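You operate a simulated robot arm through the tools that you are given. There is no shell and no other tool.

You run a simulated robot arm. Do the job below in one go: nothing can be reset, and whatever is moved stays where it is left.

JOB
Put things in order on the top of the bagging bench. At the end: the green clip stands on top of the silver steel can (marked "TAP"); the white bottle from the top of the bagging bench stands where the blue clip stood; the blue clip stands where the black cap stood; the black cap from the top of the bagging bench stands on top of the silver gauge; whatever was shut is shut again. Leave all else as you found it, and nothing knocked over.

It is judged by the outcome, as a careful person would: the job done as asked, and still so three seconds after it is handed in. It fails if anything else is knocked over, pushed out of place, dropped, spilled or broken. Lids that push on must go on centred and level and be pressed home; caps that screw on are set level and turned clockwise until they are tight.

ROBOT AND FRAMES
A 7-joint arm with a two-finger parallel gripper, fixed in place. Base frame: the origin is at the foot of the arm, x ahead of it, y to its left, z up; the work surface is at about z = 0. Readings come in mm, degrees, newtons and seconds.
With the tool pointing down near the work surface it reaches from about 220 to 580 mm from the base axis. Its first joint turns from -66.0 to 66.0 degrees. Payload 2.5 kg.
The tool frame sits at the grasp point between the pads (the TCP): z along the fingers, y along the line on which they close. The tips reach 23 mm beyond it. Largest opening 94 mm; finger width 38, thickness 10; the body of the gripper, 54 by 96 mm, starts 39 mm behind the TCP.
Orientation is that of the tool frame in the base frame, as a unit quaternion [w, x, y, z]. With the fingers straight down and closing along the base's y, the tool's x points along the base's -x, its y along +y and its z along -z.

CONTROLS
- The arm moves only by the tool arm_command. Its argument "plan" is text: rows parted by semicolons, each of 7 numbers parted by spaces: the shift along the tool's x, y, z in mm, then the turn, a rotation vector about the tool's x, y, z in degrees, then the closure, from 0 (fully open) to 1 (shut). In form: x y z wx wy wz fingers; .... A call has 1 to 20 rows; each row shifts and turns the commanded pose from where the row before left it, along the tool's axes as they then stand. A row lasts 0.2 s, in which the tool goes at most 50 mm and 8.6 degrees; a call with a longer step from one row to the next is refused whole, and so is a gripper value outside its range. A pose out of reach is approached as far as the arm can. The call stops where the force on the tool passes 40 N (or 10 N more than at its start, if that is more) or the arm is blocked; 0.2 s more then pass. The fingers move at their own pace (about 108 mm/s each) and stop on an object; they squeeze with about 41 N. The grip force told is the motor's: it shows also when the fingers shut on nothing. Time passes only in rows, and 0.2 s behind the last, so rows that do not move let the fingers close. It gives the time, the measured TCP pose, the force on the tool (base axes), the opening and the grip force at its end, in the units of the frame above (readings bear some noise), with the torque about the TCP (base axes, N m) and any sound that the robot's microphone picked up.
- Cameras (640 x 400 px; columns grow to the right, rows downward): "scene" is fixed at [96.4, -394.3, 569.1]; the picture's right is [0.96, -0.28, 0.00], its down [-0.12, -0.40, -0.91] and it looks along [0.26, 0.87, -0.41] (base axes); focal length 362 px, centre (320, 200). "wrist" rides on the gripper at [86, 16, -74] in the tool frame; the picture's right is [-0.18, 0.98, 0.00], its down [-0.58, -0.11, -0.81] and it looks along [-0.79, -0.15, 0.59] (tool axes); focal length 243 px, centre (320, 200). There is no depth. A picture from a camera that has moved, and an enlarged one, comes with that camera's place and axes in the base frame and with its lens. The place of the scene camera against the robot may be out by one fixed shift of up to 12 mm in any direction.
- snapshot(camera): a new picture of that camera. No time passes.
- close_up(camera, box): a new picture of the part [left, top, right, bottom] of that camera's present view, enlarged. No time passes.
- sign_off(): hands the job in; it is judged then, once.

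Places have to be worked out from the pictures, the camera data and where the tool is seen. Open the gripper and draw the arm clear of the work before you hand the job in, unless the task says otherwise.

The tools are called as name(argument=value, ...) on one line, values as JSON. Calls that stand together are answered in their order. arm_command: Moves the arm, as the interface text tells. Its arguments: {"type":"object","properties":{"plan":{"type":"string"}},"required":["plan"]} The other tools are called the same way: snapshot (camera) takes a picture; close_up (camera, box) takes an enlarged picture of a part of a camera's view; sign_off () hands the job in.

At the start:

```text
t: 0.0
position: [291.5, 156.4, 343.4]
tcp_rot: [0.0, 0.0, 1.0, 0.0]
force: [0.6, 0.9, 0.5]
wrist_torque: [0.03, 0.02, -0.03]
opening: 94.3
grasp_force: 0.0
```

scene: 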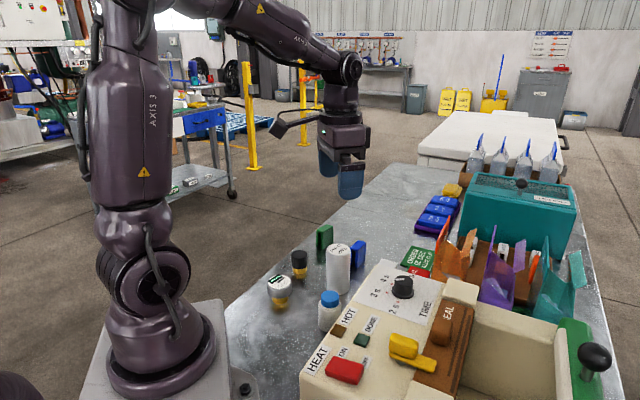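
wrist: 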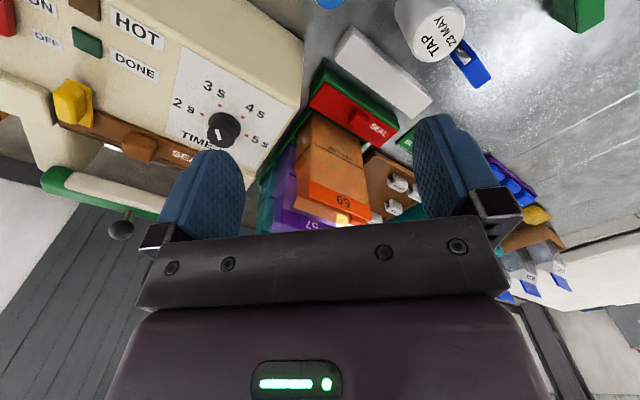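

I'll look first at the small objects on the bench in enlarged views.

close_up(camera="scene", box=[240, 200, 400, 350])

close_up(camera="scene", box=[380, 130, 640, 300])

close_up(camera="wrist", box=[300, 0, 640, 150])

```text
2.67 times, centred on (320, 275) of scene
camera zoom: at [96.4, -394.3, 569.1], right [0.96, -0.28, 0.0], down [-0.12, -0.4, -0.91], along [0.26, 0.87, -0.41], focal length 966 px, centre (320, 0)
```

zoom: 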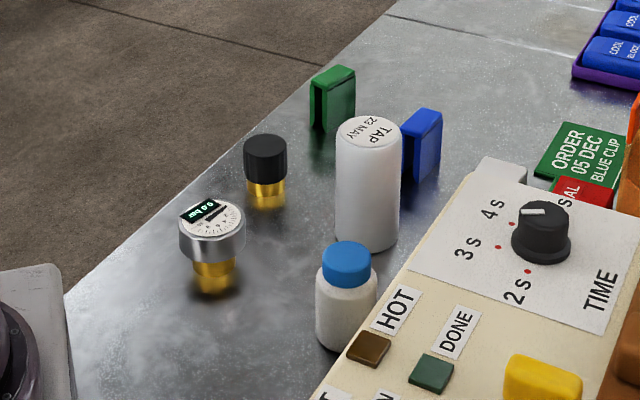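

```text
2.35 times, centred on (510, 215) of scene
camera zoom: at [96.4, -394.3, 569.1], right [0.96, -0.28, 0.0], down [-0.12, -0.4, -0.91], along [0.26, 0.87, -0.41], focal length 853 px, centre (-127, 165)
```

zoom: 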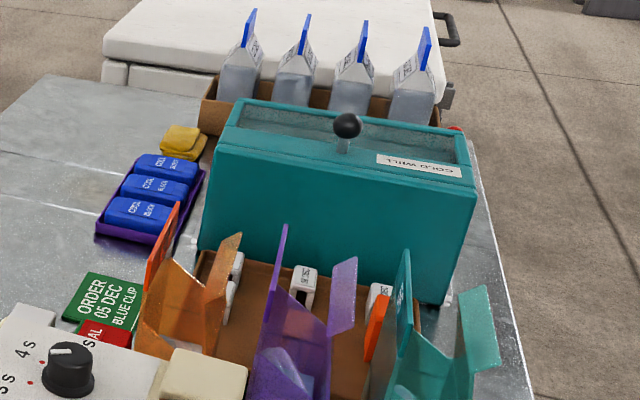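

```text
1.88 times, centred on (470, 75) of wrist
camera zoom: at [204.6, 173.0, 417.6], right [0.18, 0.98, 0.0], down [0.58, -0.11, 0.81], along [0.79, -0.15, -0.59], focal length 457 px, centre (38, 435)
```

zoom: 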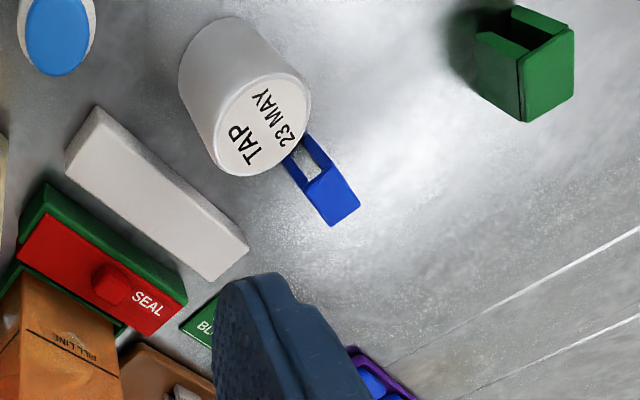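

The can, clips, cap, gauge and bottle are in the region x 190–430, y 180–470. I turn the tool outward and tilt the wrist camera down for accurate views of them.

arm_command(plan="0 0 0 0 0 -8 0; 0 0 0 0 0 -8 0; 0 0 0 0 0 -8 0; 0 0 0 0 0 -8 0; 0 0 0 0 0 -8 0; 0 0 0 0 0 -8 0; 8 29 -13 0 0 0 0; 8 29 -13 0 0 0 0; 8 29 -13 0 0 0 0; 0 0 0 0 8 0 0; 0 0 0 0 8 0 0; 0 0 0 0 8 0 0; 0 0 0 0 0 0 0")

snapshot(camera="wrist")

snapshot(camera="scene")

```text
t: 2.8
position: [210.9, 198.9, 383.3]
tcp_rot: [-0.19, -0.398, 0.893, -0.085]
force: [0.3, 0.2, -0.4]
wrist_torque: [0.04, 0.04, 0.02]
opening: 94.1
grasp_force: 0.2
```

```text
taken
camera wrist: at [165.6, 173.0, 485.5], right [-0.62, 0.78, -0.08], down [0.66, 0.57, 0.5], along [0.43, 0.26, -0.86], focal length 243 px, centre (320, 200)
```

wrist: 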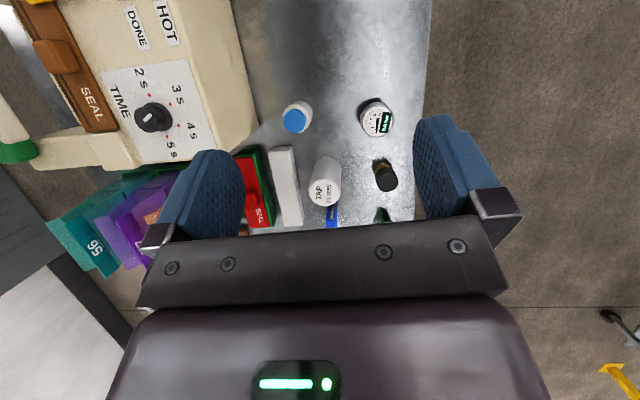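

```text
taken
```

scene: 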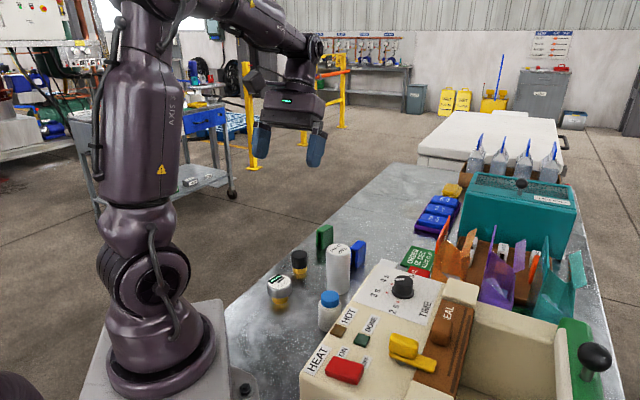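

The objects show in the gap between the fingers; I enlarge that part to measure.

close_up(camera="wrist", box=[270, 90, 430, 190])

close_up(camera="wrist", box=[270, 140, 430, 240])

```text
4.00 times, centred on (350, 140) of wrist
camera zoom: at [165.6, 173.0, 485.5], right [-0.62, 0.78, -0.08], down [0.66, 0.57, 0.5], along [0.43, 0.26, -0.86], focal length 970 px, centre (200, 440)
```

zoom: 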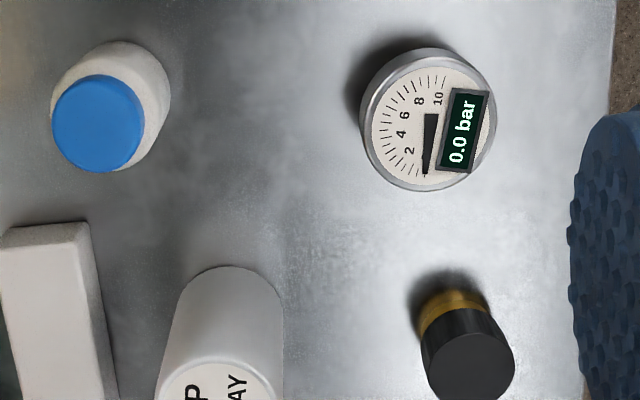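

```text
4.00 times, centred on (350, 190) of wrist
camera zoom: at [165.6, 173.0, 485.5], right [-0.62, 0.78, -0.08], down [0.66, 0.57, 0.5], along [0.43, 0.26, -0.86], focal length 970 px, centre (200, 240)
```

zoom: 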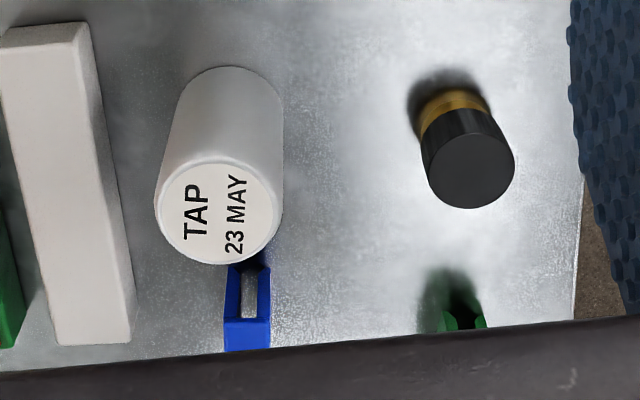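

From this view: can about (336,283) height ~114, cap (264,373) height ~66, gauge (194,277) height ~65, bottle (278,171) height ~90. The clips are partly hidden, so I shift outward to see them.

arm_command(plan="-32.4 0.5 -14.4 0 0 0 0; -32.4 0.5 -14.4 0 0 0 0; -32.4 0.5 -14.4 0 0 0 0; 0 0 0 0 0 0 0; 0 0 0 0 0 0 0")

snapshot(camera="wrist")

close_up(camera="wrist", box=[250, 0, 410, 100])

close_up(camera="wrist", box=[270, 80, 430, 180])

```text
t: 4.0
position: [282.4, 275.3, 384.9]
tcp_rot: [-0.19, -0.398, 0.893, -0.084]
force: [-0.5, -0.2, 0.6]
wrist_torque: [-0.04, -0.01, 0.0]
opening: 93.8
grasp_force: 0.0
```

```text
taken
camera wrist: at [236.7, 251.4, 487.1], right [-0.62, 0.78, -0.07], down [0.66, 0.57, 0.5], along [0.43, 0.26, -0.86], focal length 243 px, centre (320, 200)
```

wrist: 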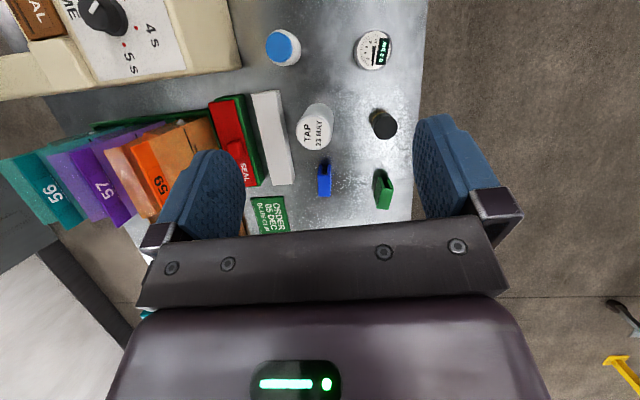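

```text
4.00 times, centred on (330, 50) of wrist
camera zoom: at [236.7, 251.4, 487.1], right [-0.62, 0.78, -0.07], down [0.66, 0.57, 0.5], along [0.43, 0.26, -0.86], focal length 970 px, centre (280, 800)
```

zoom: 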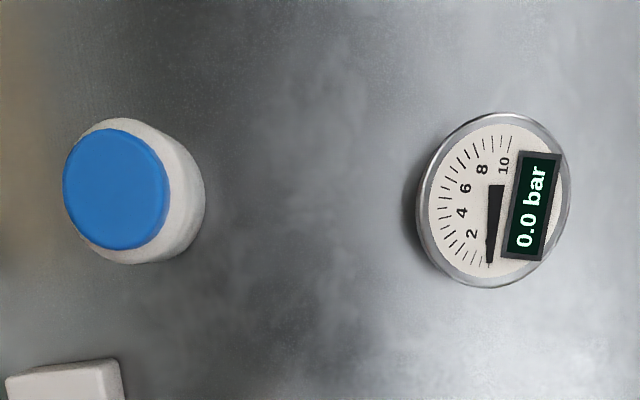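

```text
4.00 times, centred on (350, 130) of wrist
camera zoom: at [236.7, 251.4, 487.1], right [-0.62, 0.78, -0.07], down [0.66, 0.57, 0.5], along [0.43, 0.26, -0.86], focal length 970 px, centre (200, 480)
```

zoom: 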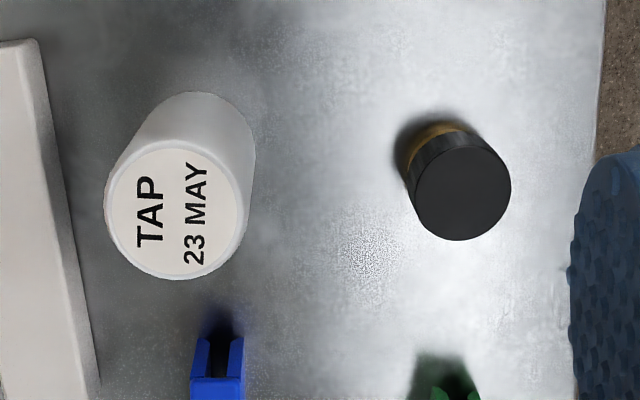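

Now I enlarge the part with the two clips and the white block and can.

close_up(camera="wrist", box=[290, 140, 410, 215])

close_up(camera="wrist", box=[40, 80, 340, 260])

close_up(camera="scene", box=[260, 220, 380, 310])

```text
5.33 times, centred on (350, 178) of wrist
camera zoom: at [236.7, 251.4, 487.1], right [-0.62, 0.78, -0.07], down [0.66, 0.57, 0.5], along [0.43, 0.26, -0.86], focal length 1294 px, centre (160, 320)
```

zoom: 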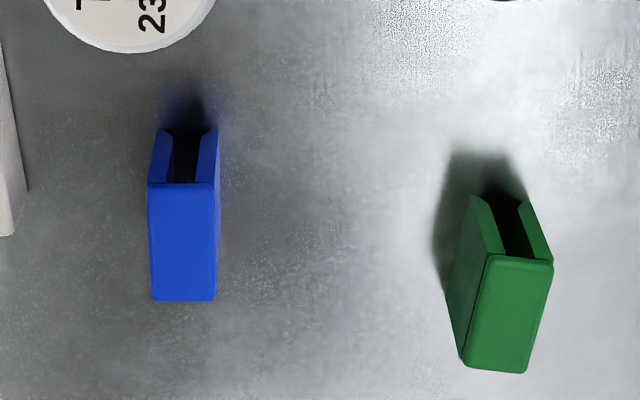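

```text
2.13 times, centred on (190, 170) of wrist
camera zoom: at [236.7, 251.4, 487.1], right [-0.62, 0.78, -0.07], down [0.66, 0.57, 0.5], along [0.43, 0.26, -0.86], focal length 518 px, centre (597, 264)
```

zoom: 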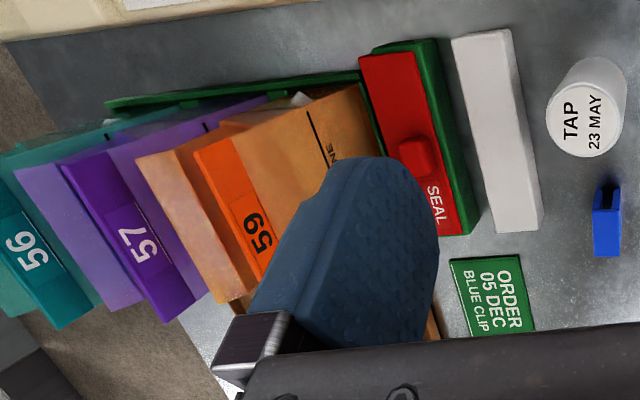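

```text
4.44 times, centred on (320, 265) of scene
camera zoom: at [96.4, -394.3, 569.1], right [0.96, -0.28, 0.0], down [-0.12, -0.4, -0.91], along [0.26, 0.87, -0.41], focal length 1611 px, centre (320, -89)
```

zoom: 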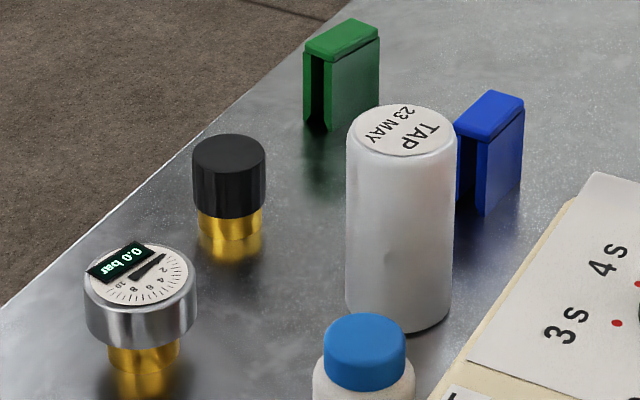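

The clips are inverted U's about 24×48×52 mm; blue at about (424,369), length at 41°; green at about (368,482), length at 34°, out at radius 606. Cap refined to (267,381), height ~51. I straighten the tool, yaw to 55° and hover above the cap.

arm_command(plan="0 0 0 0 -8 0 0; 0 0 0 0 -8 0 0; 0 0 0 0 -8 0 0; 0 0 0 0 0 -7 0; -26 24.4 0 0 0 0 0; -26 24.4 0 0 0 0 0; -26 24.4 0 0 0 0 0; 0 0 45 0 0 0 0; 0 0 45 0 0 0 0; 0 0 45 0 0 0 0; 0 0 45 0 0 0 0; 0 0 45 0 0 0 0; 0 0 0 0 0 0 0; 0 0 0 0 0 0 0")

snapshot(camera="wrist")

close_up(camera="scene", box=[220, 160, 380, 310])

```text
t: 7.0
position: [263.9, 383.8, 158.5]
tcp_rot: [0.0, -0.462, 0.887, 0.0]
force: [-0.1, 0.3, 1.0]
wrist_torque: [0.02, -0.04, -0.02]
opening: 94.2
grasp_force: 0.0
```

```text
taken
camera wrist: at [200.3, 323.2, 231.9], right [-0.7, 0.71, 0.0], down [0.42, 0.41, 0.81], along [0.58, 0.56, -0.59], focal length 243 px, centre (320, 200)
```

wrist: 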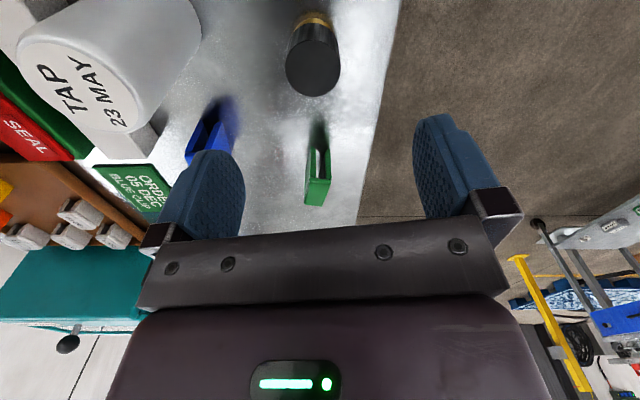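

```text
2.67 times, centred on (300, 235) of scene
camera zoom: at [96.4, -394.3, 569.1], right [0.96, -0.28, 0.0], down [-0.12, -0.4, -0.91], along [0.26, 0.87, -0.41], focal length 966 px, centre (373, 107)
```

zoom: 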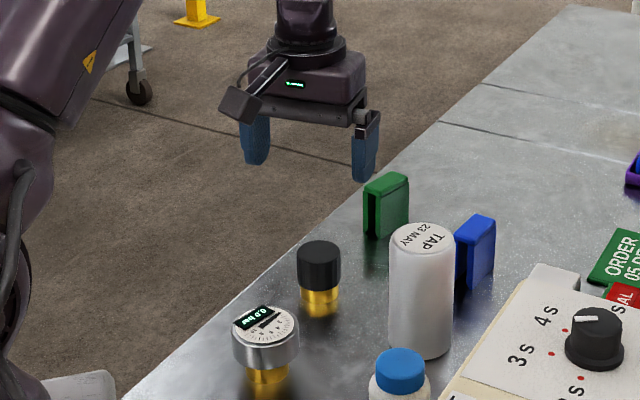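

The cap is slightly to one side of the tool axis; I enlarge it for exact centring and see the gauge display and green clip too.

close_up(camera="wrist", box=[272, 0, 352, 100])

close_up(camera="wrist", box=[170, 80, 350, 220])

```text
4.00 times, centred on (312, 50) of wrist
camera zoom: at [200.3, 323.2, 231.9], right [-0.7, 0.71, 0.0], down [0.42, 0.41, 0.81], along [0.58, 0.56, -0.59], focal length 970 px, centre (352, 800)
```

zoom: 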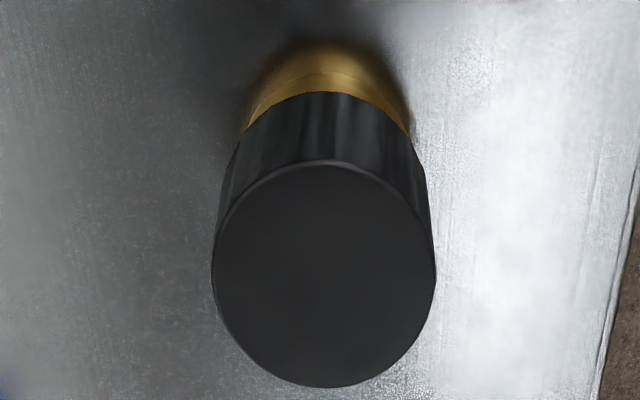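

```text
2.86 times, centred on (260, 150) of wrist
camera zoom: at [200.3, 323.2, 231.9], right [-0.7, 0.71, 0.0], down [0.42, 0.41, 0.81], along [0.58, 0.56, -0.59], focal length 693 px, centre (491, 343)
```

zoom: 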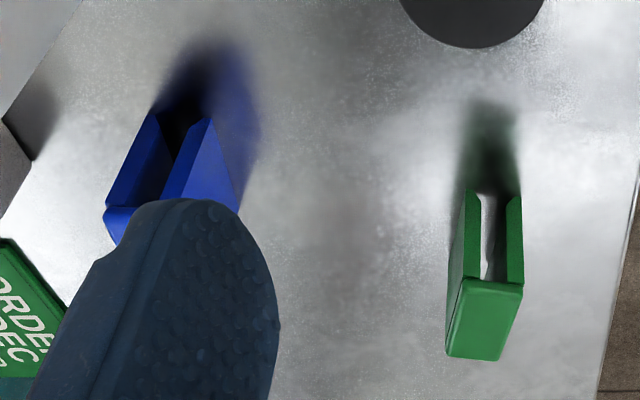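

Cap centre works out at about (266,380). I centre over it, descend to z≈34 and close on the black part.

arm_command(plan="1.9 -3.9 40 0 0 0 0; 0 0 40 0 0 0 0; 0 0 25 0 0 0 0; 0 0 19 0 0 0 0; 0 0 0 0 0 0 0; 0 0 0 0 0 0 0.35; 0 0 0 0 0 0 0.7; 0 0 0 0 0 0 0.7; 0 0 0 0 0 0 0.7")

snapshot(camera="wrist")

close_up(camera="scene", box=[220, 160, 380, 310])

```text
t: 9.0
position: [268.3, 378.9, 33.9]
tcp_rot: [0.001, -0.462, 0.887, 0.0]
force: [0.9, 0.5, 0.0]
wrist_torque: [0.0, -0.02, 0.03]
opening: 40.8
grasp_force: 41.0
```

```text
taken
camera wrist: at [204.4, 316.8, 107.5], right [-0.7, 0.71, 0.0], down [0.42, 0.41, 0.81], along [0.58, 0.56, -0.59], focal length 243 px, centre (320, 200)
```

wrist: 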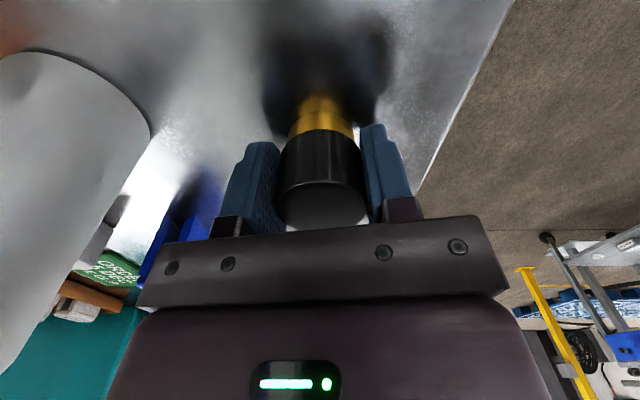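

```text
2.67 times, centred on (300, 235) of scene
camera zoom: at [96.4, -394.3, 569.1], right [0.96, -0.28, 0.0], down [-0.12, -0.4, -0.91], along [0.26, 0.87, -0.41], focal length 966 px, centre (373, 107)
```

zoom: 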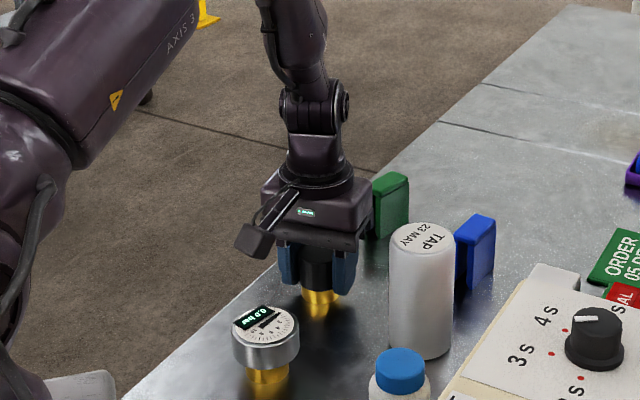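

The fingers hold the black part at 40.8 mm. I lift slowly to check whether the brass comes with it.

arm_command(plan="0 0 -5 0 0 0 0.7; 0 0 -15 0 0 0 0.7; 0 0 -20 0 0 0 0.7; 0 0 0 0 0 0 0.7")

close_up(camera="scene", box=[220, 160, 380, 310])

snapshot(camera="wrist")

```text
t: 10.0
position: [268.9, 379.1, 74.0]
tcp_rot: [0.0, -0.461, 0.887, -0.001]
force: [-0.3, 0.2, -1.1]
wrist_torque: [-0.02, -0.02, -0.02]
opening: 40.8
grasp_force: 40.8
```

```text
2.67 times, centred on (300, 235) of scene
camera zoom: at [96.4, -394.3, 569.1], right [0.96, -0.28, 0.0], down [-0.12, -0.4, -0.91], along [0.26, 0.87, -0.41], focal length 966 px, centre (373, 107)
```

zoom: 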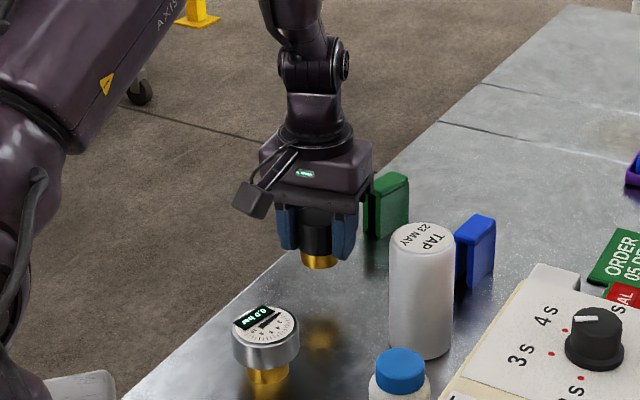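

```text
taken
camera wrist: at [204.9, 317.5, 146.9], right [-0.7, 0.71, 0.0], down [0.42, 0.41, 0.81], along [0.58, 0.56, -0.59], focal length 243 px, centre (320, 200)
```

wrist: 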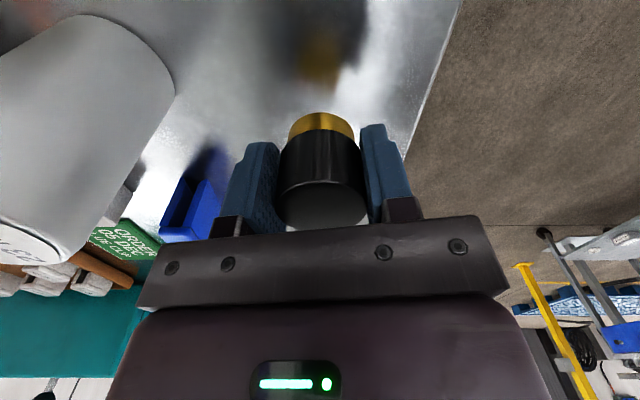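

The cap with its brass stem is one free object. I zoom in hard on the gauge to see whether its display stands proud of the dial.

close_up(camera="scene", box=[262, 268, 298, 292])

close_up(camera="scene", box=[260, 265, 310, 315])

close_up(camera="scene", box=[280, 205, 330, 240])

```text
16.00 times, centred on (280, 280) of scene
camera zoom: at [96.4, -394.3, 569.1], right [0.96, -0.28, 0.0], down [-0.12, -0.4, -0.91], along [0.26, 0.87, -0.41], focal length 5798 px, centre (960, -1080)
```

zoom: 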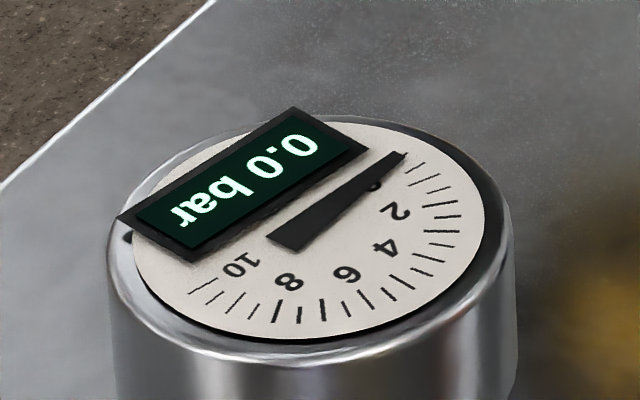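

```text
8.00 times, centred on (285, 290) of scene
camera zoom: at [96.4, -394.3, 569.1], right [0.96, -0.28, 0.0], down [-0.12, -0.4, -0.91], along [0.26, 0.87, -0.41], focal length 2899 px, centre (600, -520)
```

zoom: 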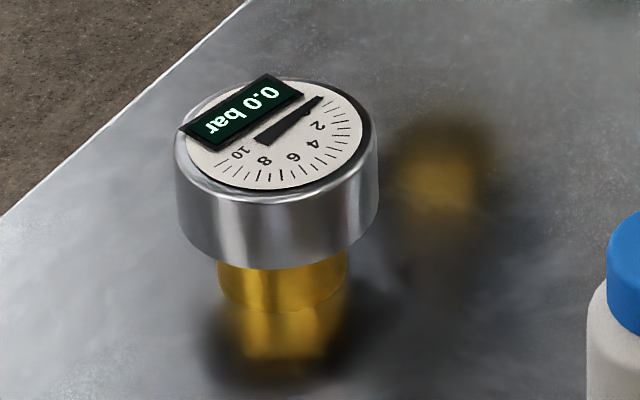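

```text
11.43 times, centred on (305, 222) of scene
camera zoom: at [96.4, -394.3, 569.1], right [0.96, -0.28, 0.0], down [-0.12, -0.4, -0.91], along [0.26, 0.87, -0.41], focal length 4141 px, centre (491, -57)
```

zoom: 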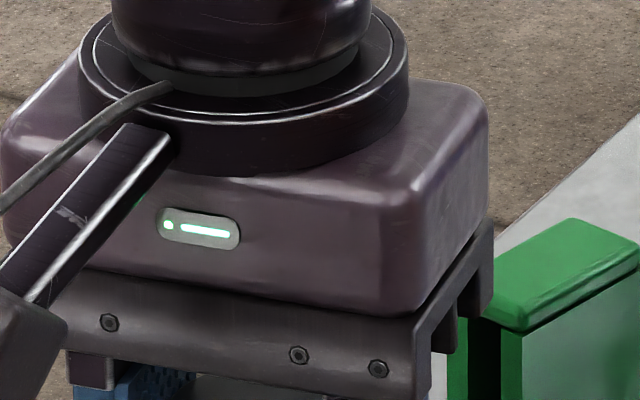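

The display and pointer are only thin plates, so the cap can sit centred. I raise the cap, turn to yaw 0 and step back so the wrist camera gets a close look at the gauge beside the held cap.

arm_command(plan="0 0 -38 0 0 0 0.7; 0 0 -38 0 0 0 0.7; 0 0 0 0 0 7.857 0.7; 0 0 0 0 0 7.857 0.7; 0 0 0 0 0 7.857 0.7; 0 0 0 0 0 7.857 0.7; 0 0 0 0 0 7.857 0.7; 0 0 0 0 0 7.857 0.7; 0 0 0 0 0 7.858 0.7; 39.5 -19.5 0 0 0 0 0.7; 39.5 -19.5 0 0 0 0 0.7; 0 0 0 0 0 0 0.7; 0 0 0 0 0 0 0.7")

snapshot(camera="wrist")

close_up(camera="wrist", box=[190, 50, 310, 150])

```text
t: 12.8
position: [188.6, 340.2, 149.8]
tcp_rot: [0.0, 0.001, 1.0, -0.001]
force: [0.4, -0.7, -1.0]
wrist_torque: [-0.03, -0.02, 0.02]
opening: 41.2
grasp_force: 41.3
```

```text
taken
camera wrist: at [101.3, 358.0, 224.4], right [0.18, 0.98, 0.0], down [0.58, -0.11, 0.81], along [0.79, -0.15, -0.59], focal length 243 px, centre (320, 200)
```

wrist: 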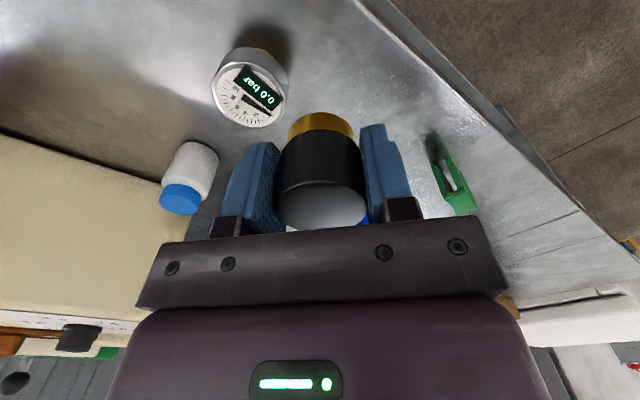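

```text
4.00 times, centred on (250, 100) of wrist
camera zoom: at [101.3, 358.0, 224.4], right [0.18, 0.98, 0.0], down [0.58, -0.11, 0.81], along [0.79, -0.15, -0.59], focal length 970 px, centre (600, 600)
```

zoom: 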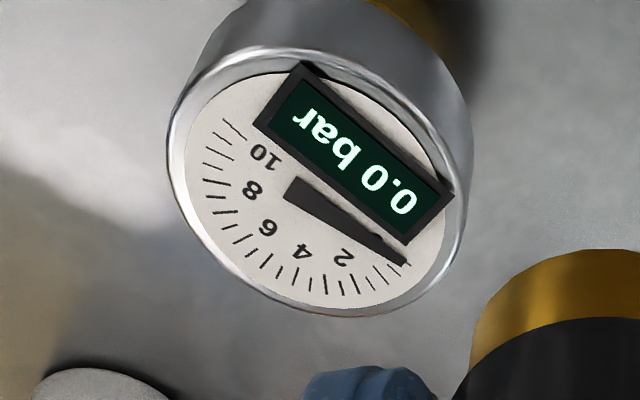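

Combining all views, the gauge is at about (195.8,282) with top z≈45–50. I move the cap over it and down to just above the expected contact.

arm_command(plan="-3.55 -28.95 0 0 0 0 0.7; -3.55 -28.95 0 0 0 0 0.7; 0 0 30 0 0 0 0.7; 0 0 25 0 0 0 0.7; 0 0 0 0 0 0 0.7; 0 0 0 0 0 0 0.7")

close_up(camera="scene", box=[250, 230, 320, 315])

snapshot(camera="wrist")

```text
t: 14.2
position: [195.7, 281.8, 97.2]
tcp_rot: [0.0, 0.0, 1.0, 0.001]
force: [-0.2, 0.1, -0.8]
wrist_torque: [-0.02, 0.01, -0.02]
opening: 41.1
grasp_force: 41.0
```

```text
4.71 times, centred on (285, 272) of scene
camera zoom: at [96.4, -394.3, 569.1], right [0.96, -0.28, 0.0], down [-0.12, -0.4, -0.91], along [0.26, 0.87, -0.41], focal length 1705 px, centre (485, -141)
```

zoom: 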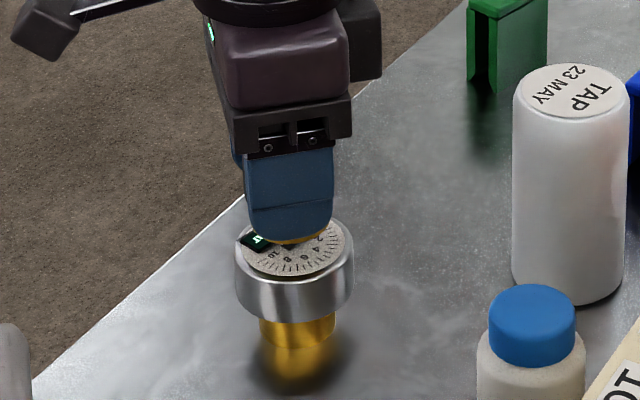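

```text
taken
camera wrist: at [106.8, 298.6, 170.6], right [0.18, 0.98, 0.0], down [0.58, -0.11, 0.81], along [0.79, -0.15, -0.59], focal length 243 px, centre (320, 200)
```

wrist: 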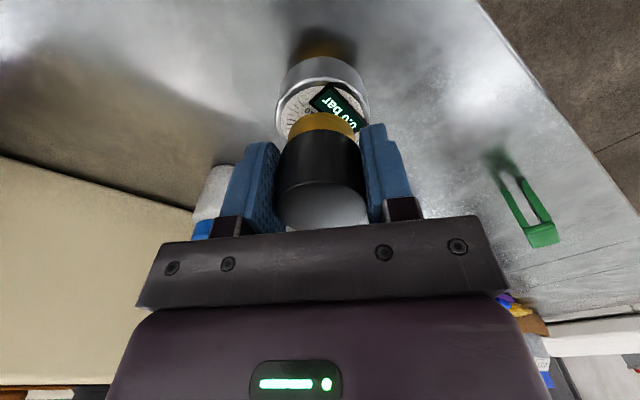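

Alignment looks good from the wrist; I zoom in on the gap from the side before lowering.

close_up(camera="scene", box=[268, 270, 298, 300])

close_up(camera="wrist", box=[260, 40, 380, 150])

```text
13.33 times, centred on (283, 285) of scene
camera zoom: at [96.4, -394.3, 569.1], right [0.96, -0.28, 0.0], down [-0.12, -0.4, -0.91], along [0.26, 0.87, -0.41], focal length 4832 px, centre (813, -933)
```

zoom: 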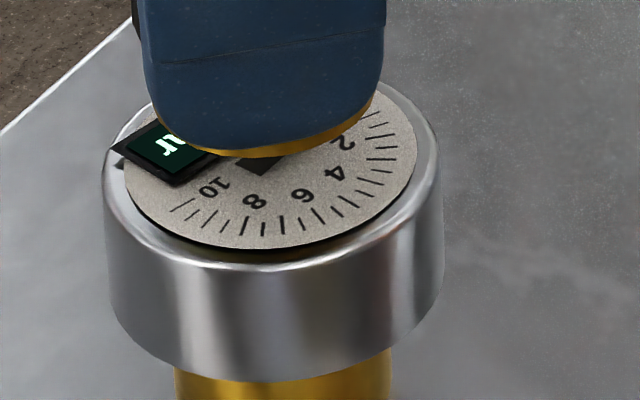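

```text
3.64 times, centred on (320, 95) of wrist
camera zoom: at [106.8, 298.6, 170.6], right [0.18, 0.98, 0.0], down [0.58, -0.11, 0.81], along [0.79, -0.15, -0.59], focal length 882 px, centre (320, 582)
```

zoom: 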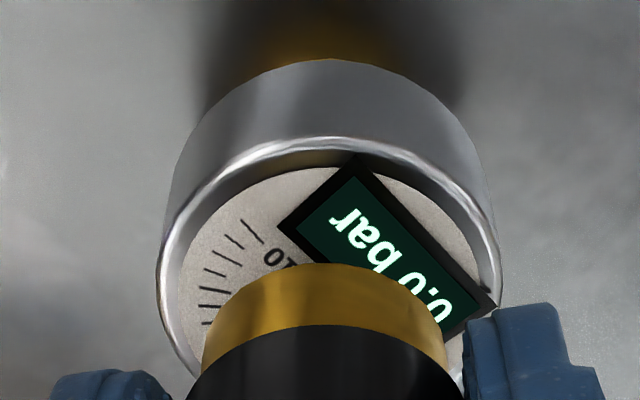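

Cap and gauge axes agree to about 1 mm. I shift 0.5 mm each way and lower in small steps.

arm_command(plan="-0.5 0.7 5 0 0 0 0.7; 0 0 3 0 0 0 0.7; 0 0 1 0 0 0 0.7; 0 0 0 0 0 0 0.7; 0 0 0 0 0 0 0.7")

close_up(camera="scene", box=[268, 270, 298, 300])

close_up(camera="wrist", box=[260, 40, 380, 150])

```text
t: 15.4
position: [195.0, 282.4, 86.3]
tcp_rot: [0.0, 0.001, 1.0, 0.0]
force: [0.2, -0.6, -1.7]
wrist_torque: [-0.01, 0.01, 0.01]
opening: 41.0
grasp_force: 41.0
```

```text
13.33 times, centred on (283, 285) of scene
camera zoom: at [96.4, -394.3, 569.1], right [0.96, -0.28, 0.0], down [-0.12, -0.4, -0.91], along [0.26, 0.87, -0.41], focal length 4832 px, centre (813, -933)
```

zoom: 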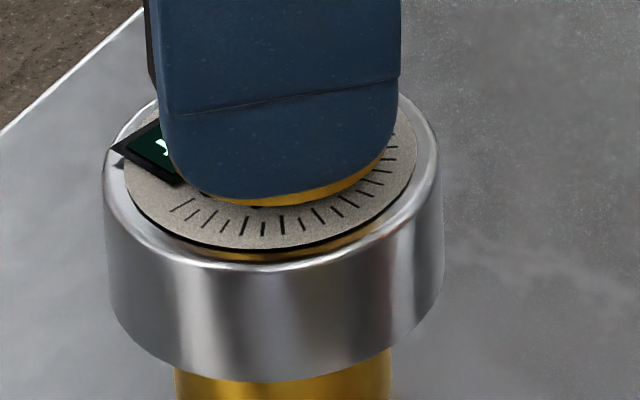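

```text
3.64 times, centred on (320, 95) of wrist
camera zoom: at [108.8, 298.9, 160.0], right [0.18, 0.98, 0.0], down [0.58, -0.11, 0.81], along [0.79, -0.15, -0.59], focal length 882 px, centre (320, 582)
```

zoom: 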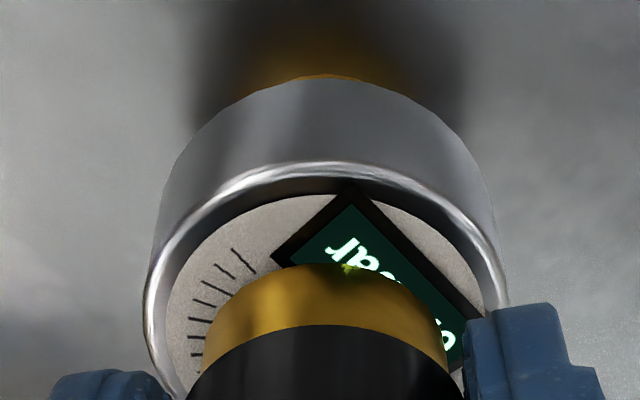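

Roughly 6 mm of gap remains by the picture geometry. I lower 4 mm and then in 1 mm steps, watching the force.

arm_command(plan="0 0 2 0 0 0 0.7; 0 0 2 0 0 0 0.7; 0 0 1 0 0 0 0.7; 0 0 0 0 0 0 0.7; 0 0 0 0 0 0 0.7")

close_up(camera="scene", box=[268, 270, 298, 300])

close_up(camera="wrist", box=[260, 40, 380, 150])

```text
t: 16.6
position: [196.1, 283.7, 82.6]
tcp_rot: [0.0, 0.0, 1.0, 0.0]
force: [-3.3, -4.0, 19.9]
wrist_torque: [-0.21, 0.1, -0.01]
opening: 41.1
grasp_force: 41.0
```

```text
13.33 times, centred on (283, 285) of scene
camera zoom: at [96.4, -394.4, 569.1], right [0.96, -0.28, 0.0], down [-0.12, -0.4, -0.91], along [0.26, 0.87, -0.41], focal length 4832 px, centre (813, -933)
```

zoom: 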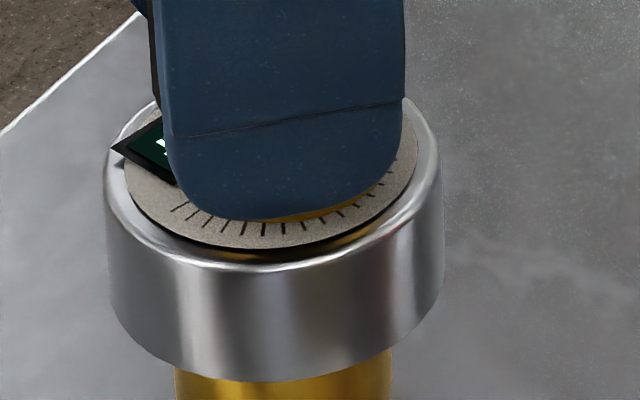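

```text
3.64 times, centred on (320, 95) of wrist
camera zoom: at [109.4, 299.5, 155.1], right [0.18, 0.98, 0.0], down [0.58, -0.11, 0.81], along [0.79, -0.15, -0.59], focal length 882 px, centre (320, 582)
```

zoom: 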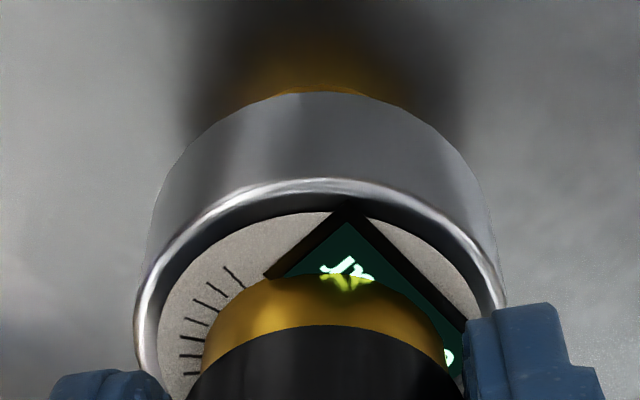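

Contact at 20 N, with the cap ~2 mm too far out in x and ~1 mm in y relative to the gauge. I lift 3 mm, correct, and set it down again.

arm_command(plan="0 0 -3 0 0 0 0.7; 1.8 -0.9 0 0 0 0 0.7; 0 0 0 0 0 0 0.7; 0 0 0 0 0 0 0.7")

close_up(camera="scene", box=[268, 270, 298, 300])

close_up(camera="wrist", box=[260, 40, 380, 150])

```text
t: 17.6
position: [195.1, 282.9, 84.3]
tcp_rot: [0.0, -0.001, 1.0, 0.0]
force: [-0.7, -0.3, -1.0]
wrist_torque: [0.01, -0.01, -0.02]
opening: 41.1
grasp_force: 41.5
```

```text
13.33 times, centred on (283, 285) of scene
camera zoom: at [96.4, -394.3, 569.1], right [0.96, -0.28, 0.0], down [-0.12, -0.4, -0.91], along [0.26, 0.87, -0.41], focal length 4832 px, centre (813, -933)
```

zoom: 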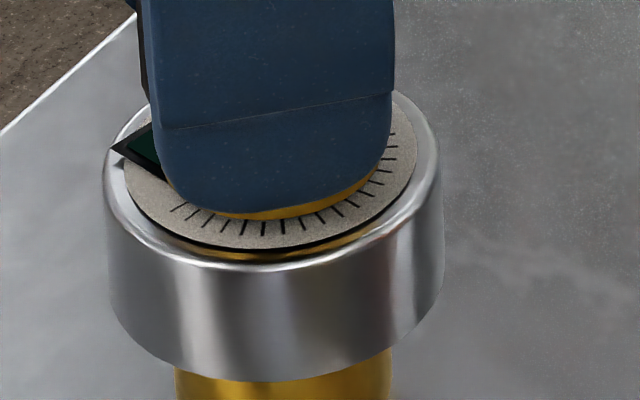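

```text
3.64 times, centred on (320, 95) of wrist
camera zoom: at [107.5, 298.2, 158.0], right [0.18, 0.98, 0.0], down [0.58, -0.11, 0.81], along [0.79, -0.15, -0.59], focal length 882 px, centre (320, 582)
```

zoom: 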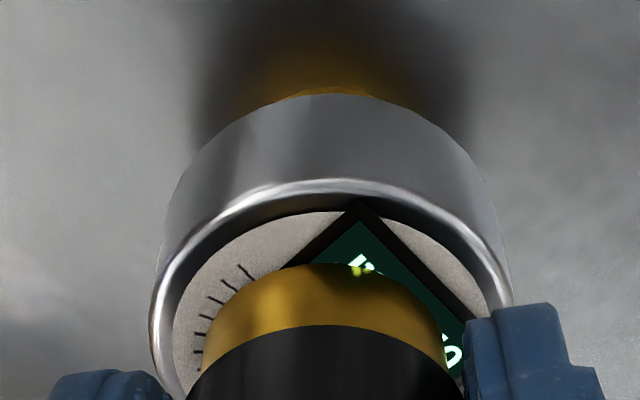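

Now well centred. I lower in small steps to light contact.

arm_command(plan="0 0.4 1 0 0 0 0.7; 0 0 0.7 0 0 0 0.7; 0 0 0 0 0 0 0.7; 0 0 0 0 0 0 0.7")

```text
t: 18.6
position: [195.7, 282.0, 82.1]
tcp_rot: [0.0, 0.001, 1.0, 0.0]
force: [0.9, -0.3, -0.8]
wrist_torque: [0.0, 0.0, 0.04]
opening: 41.2
grasp_force: 40.9
```

Still free; a further 0.6 mm steps.

arm_command(plan="0 0 0.6 0 0 0 0.7; 0 0 0 0 0 0 0.7; 0 0 0 0 0 0 0.7")

```text
t: 19.4
position: [194.9, 281.5, 80.2]
tcp_rot: [-0.001, 0.0, 1.0, 0.0]
force: [0.0, 0.3, -0.1]
wrist_torque: [-0.03, -0.03, 0.05]
opening: 40.9
grasp_force: 41.2
```

Force just beginning to change; another half millimetre.

arm_command(plan="0 0 0.5 0 0 0 0.7; 0 0 0 0 0 0 0.7; 0 0 0 0 0 0 0.7")

```text
t: 20.2
position: [195.9, 282.1, 81.7]
tcp_rot: [-0.001, 0.0, 1.0, 0.001]
force: [-4.1, -5.7, 25.0]
wrist_torque: [-0.22, 0.14, -0.01]
opening: 40.8
grasp_force: 40.5
```

Firm level contact. I ease off half a millimetre to unload, then open the fingers slowly.

arm_command(plan="0 0 -0.4 0 0 0 0.7; 0 0 0 0 0 0 0.7; 0 0 0 0 0 0 0.5; 0 0 0 0 0 0 0.4; 0 0 0 0 0 0 0.2; 0 0 0 0 0 0 0; 0 0 0 0 0 0 0")

close_up(camera="scene", box=[255, 240, 315, 310])

snapshot(camera="wrist")

```text
t: 21.8
position: [195.9, 281.8, 80.9]
tcp_rot: [0.0, 0.0, 1.0, 0.0]
force: [-1.2, 0.9, -0.3]
wrist_torque: [0.01, 0.0, -0.01]
opening: 93.9
grasp_force: 0.1
```

```text
5.71 times, centred on (285, 275) of scene
camera zoom: at [96.4, -394.3, 569.1], right [0.96, -0.28, 0.0], down [-0.12, -0.4, -0.91], along [0.26, 0.87, -0.41], focal length 2071 px, centre (520, -229)
```

zoom: 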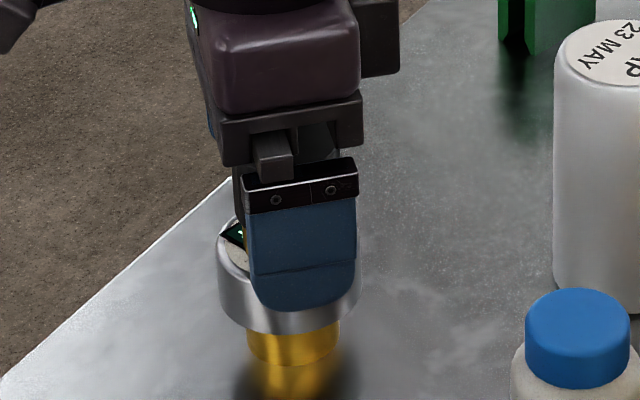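

```text
taken
camera wrist: at [108.1, 298.5, 154.7], right [0.18, 0.98, 0.0], down [0.58, -0.11, 0.81], along [0.79, -0.15, -0.59], focal length 243 px, centre (320, 200)
```

wrist: 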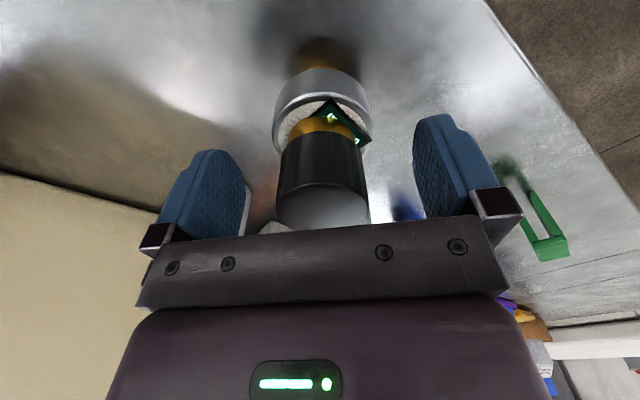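

The cap stands upright on the gauge. I retreat straight up, then swing toward the green clip with yaw 34° and a 16° outward tilt for the extra reach.

arm_command(plan="0 0 -40 0 0 0 0; 0 0 -50 0 0 0 0; 0 0 -50 0 0 0 0; 0 0 0 0 0 -6.86 0; 0 0 0 0 0 -6.86 0; 0 0 0 0 0 -6.86 0; 0 0 0 0 0 -6.86 0; 0 0 0 0 0 -6.86 0; 0 0 0 0 -8 0 0; 0 0 0 0 -8 0 0; -39.9 10.98 11.43 0 0 0 0; -39.9 10.98 11.43 0 0 0 0; -39.9 10.98 11.43 0 0 0 0; -39.9 10.98 11.43 0 0 0 0; -39.9 10.98 11.43 0 0 0 0; -39.9 10.98 11.43 0 0 0 0; 0 0 0 0 0 0 0; 0 0 0 0 0 0 0")

snapshot(camera="wrist")

snapshot(camera="scene")

close_up(camera="scene", box=[250, 220, 330, 320])

```text
t: 25.6
position: [364.0, 481.3, 219.6]
tcp_rot: [0.133, -0.292, 0.946, 0.041]
force: [0.2, -0.1, -0.3]
wrist_torque: [-0.02, 0.01, 0.01]
opening: 93.8
grasp_force: 0.1
```

```text
taken
camera wrist: at [267.9, 436.8, 266.9], right [-0.41, 0.91, 0.05], down [0.34, 0.1, 0.94], along [0.85, 0.4, -0.35], focal length 243 px, centre (320, 200)
```

wrist: 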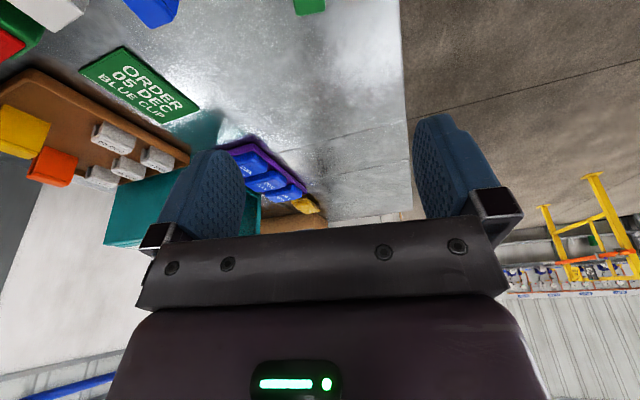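

```text
taken
```

scene: 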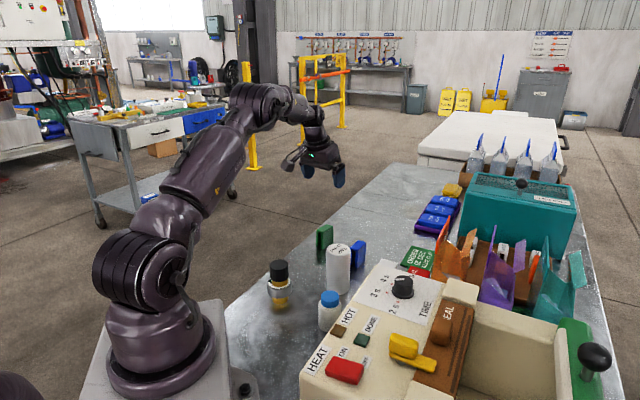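

```text
4.00 times, centred on (290, 270) of scene
camera zoom: at [96.4, -394.3, 569.1], right [0.96, -0.28, 0.0], down [-0.12, -0.4, -0.91], along [0.26, 0.87, -0.41], focal length 1450 px, centre (440, -80)
```

zoom: 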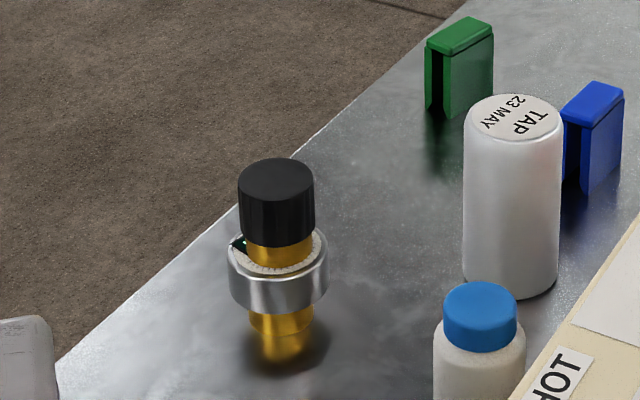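

The cap sits well centred on the gauge. The arm reaches; I come down 80 mm straight and check the clip between the fingers.

arm_command(plan="11.03 0 38.45 0 0 0 0; 11.03 0 38.45 0 0 0 0; 0 0 0 0 0 0 0; 0 0 0 0 0 0 0")

snapshot(camera="wrist")

close_up(camera="scene", box=[270, 120, 390, 280])

```text
t: 26.6
position: [363.3, 479.6, 141.1]
tcp_rot: [0.132, -0.292, 0.946, 0.042]
force: [0.9, -1.0, -0.1]
wrist_torque: [-0.02, 0.01, 0.03]
opening: 94.1
grasp_force: 0.1
```

```text
taken
camera wrist: at [267.3, 434.7, 187.4], right [-0.41, 0.91, 0.05], down [0.34, 0.1, 0.94], along [0.85, 0.4, -0.35], focal length 243 px, centre (320, 200)
```

wrist: 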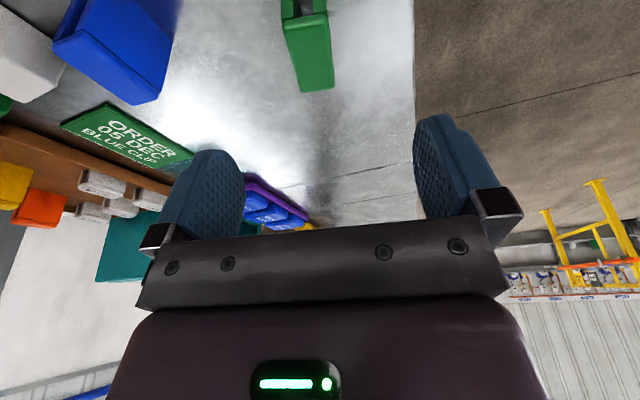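

```text
2.50 times, centred on (330, 200) of scene
camera zoom: at [96.4, -394.3, 569.1], right [0.96, -0.28, 0.0], down [-0.12, -0.4, -0.91], along [0.26, 0.87, -0.41], focal length 906 px, centre (295, 200)
```

zoom: 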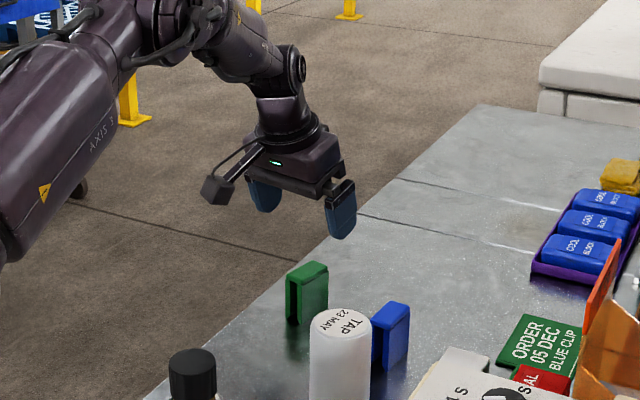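

The clip is nearly between the fingers; I enlarge for exact offset and angle.

close_up(camera="wrist", box=[240, 0, 400, 100])

```text
4.00 times, centred on (320, 50) of wrist
camera zoom: at [267.3, 434.7, 187.4], right [-0.41, 0.91, 0.05], down [0.34, 0.1, 0.94], along [0.85, 0.4, -0.35], focal length 970 px, centre (320, 800)
```

zoom: 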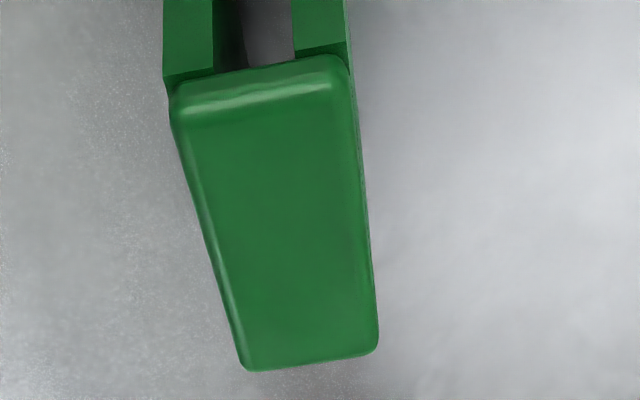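

The clip's axis is ~2.5° off and 1.5 mm to one side. I correct, descend to z≈36 and close on it.

arm_command(plan="0 0 0 0.69 0 2.4 0; -2.9 -1.5 0.8 0 0 0 0; 11.03 0 38.45 0 0 0 0; 11.03 0 38.45 0 0 0 0; 6.89 0 24.03 0 0 0 0; 0 0 0 0 0 0 0; 0 0 0 0 0 0 0")

snapshot(camera="wrist")

close_up(camera="scene", box=[270, 170, 390, 280])

```text
t: 28.2
position: [368.0, 475.2, 36.8]
tcp_rot: [0.134, -0.271, 0.952, 0.038]
force: [-0.5, 0.0, -0.5]
wrist_torque: [0.04, -0.01, -0.02]
opening: 94.0
grasp_force: 0.0
```

```text
taken
camera wrist: at [270.4, 434.9, 83.4], right [-0.37, 0.93, 0.05], down [0.34, 0.08, 0.94], along [0.86, 0.36, -0.35], focal length 243 px, centre (320, 200)
```

wrist: 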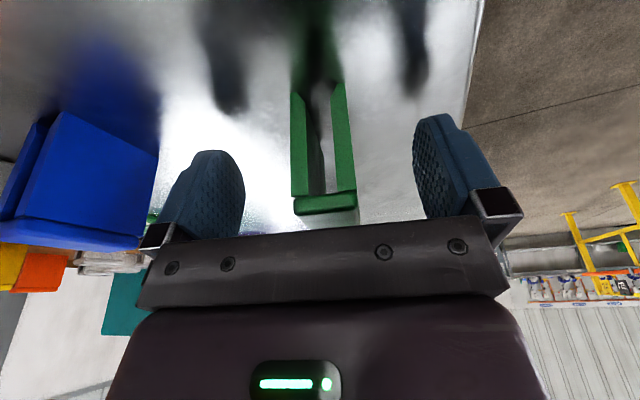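

```text
3.64 times, centred on (330, 225) of scene
camera zoom: at [96.4, -394.3, 569.1], right [0.96, -0.28, 0.0], down [-0.12, -0.4, -0.91], along [0.26, 0.87, -0.41], focal length 1318 px, centre (284, 109)
```

zoom: 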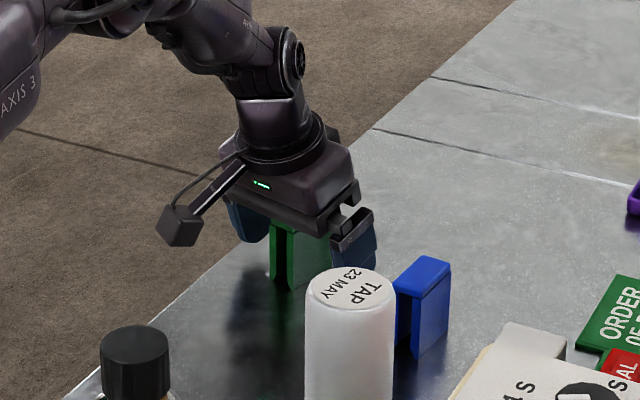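

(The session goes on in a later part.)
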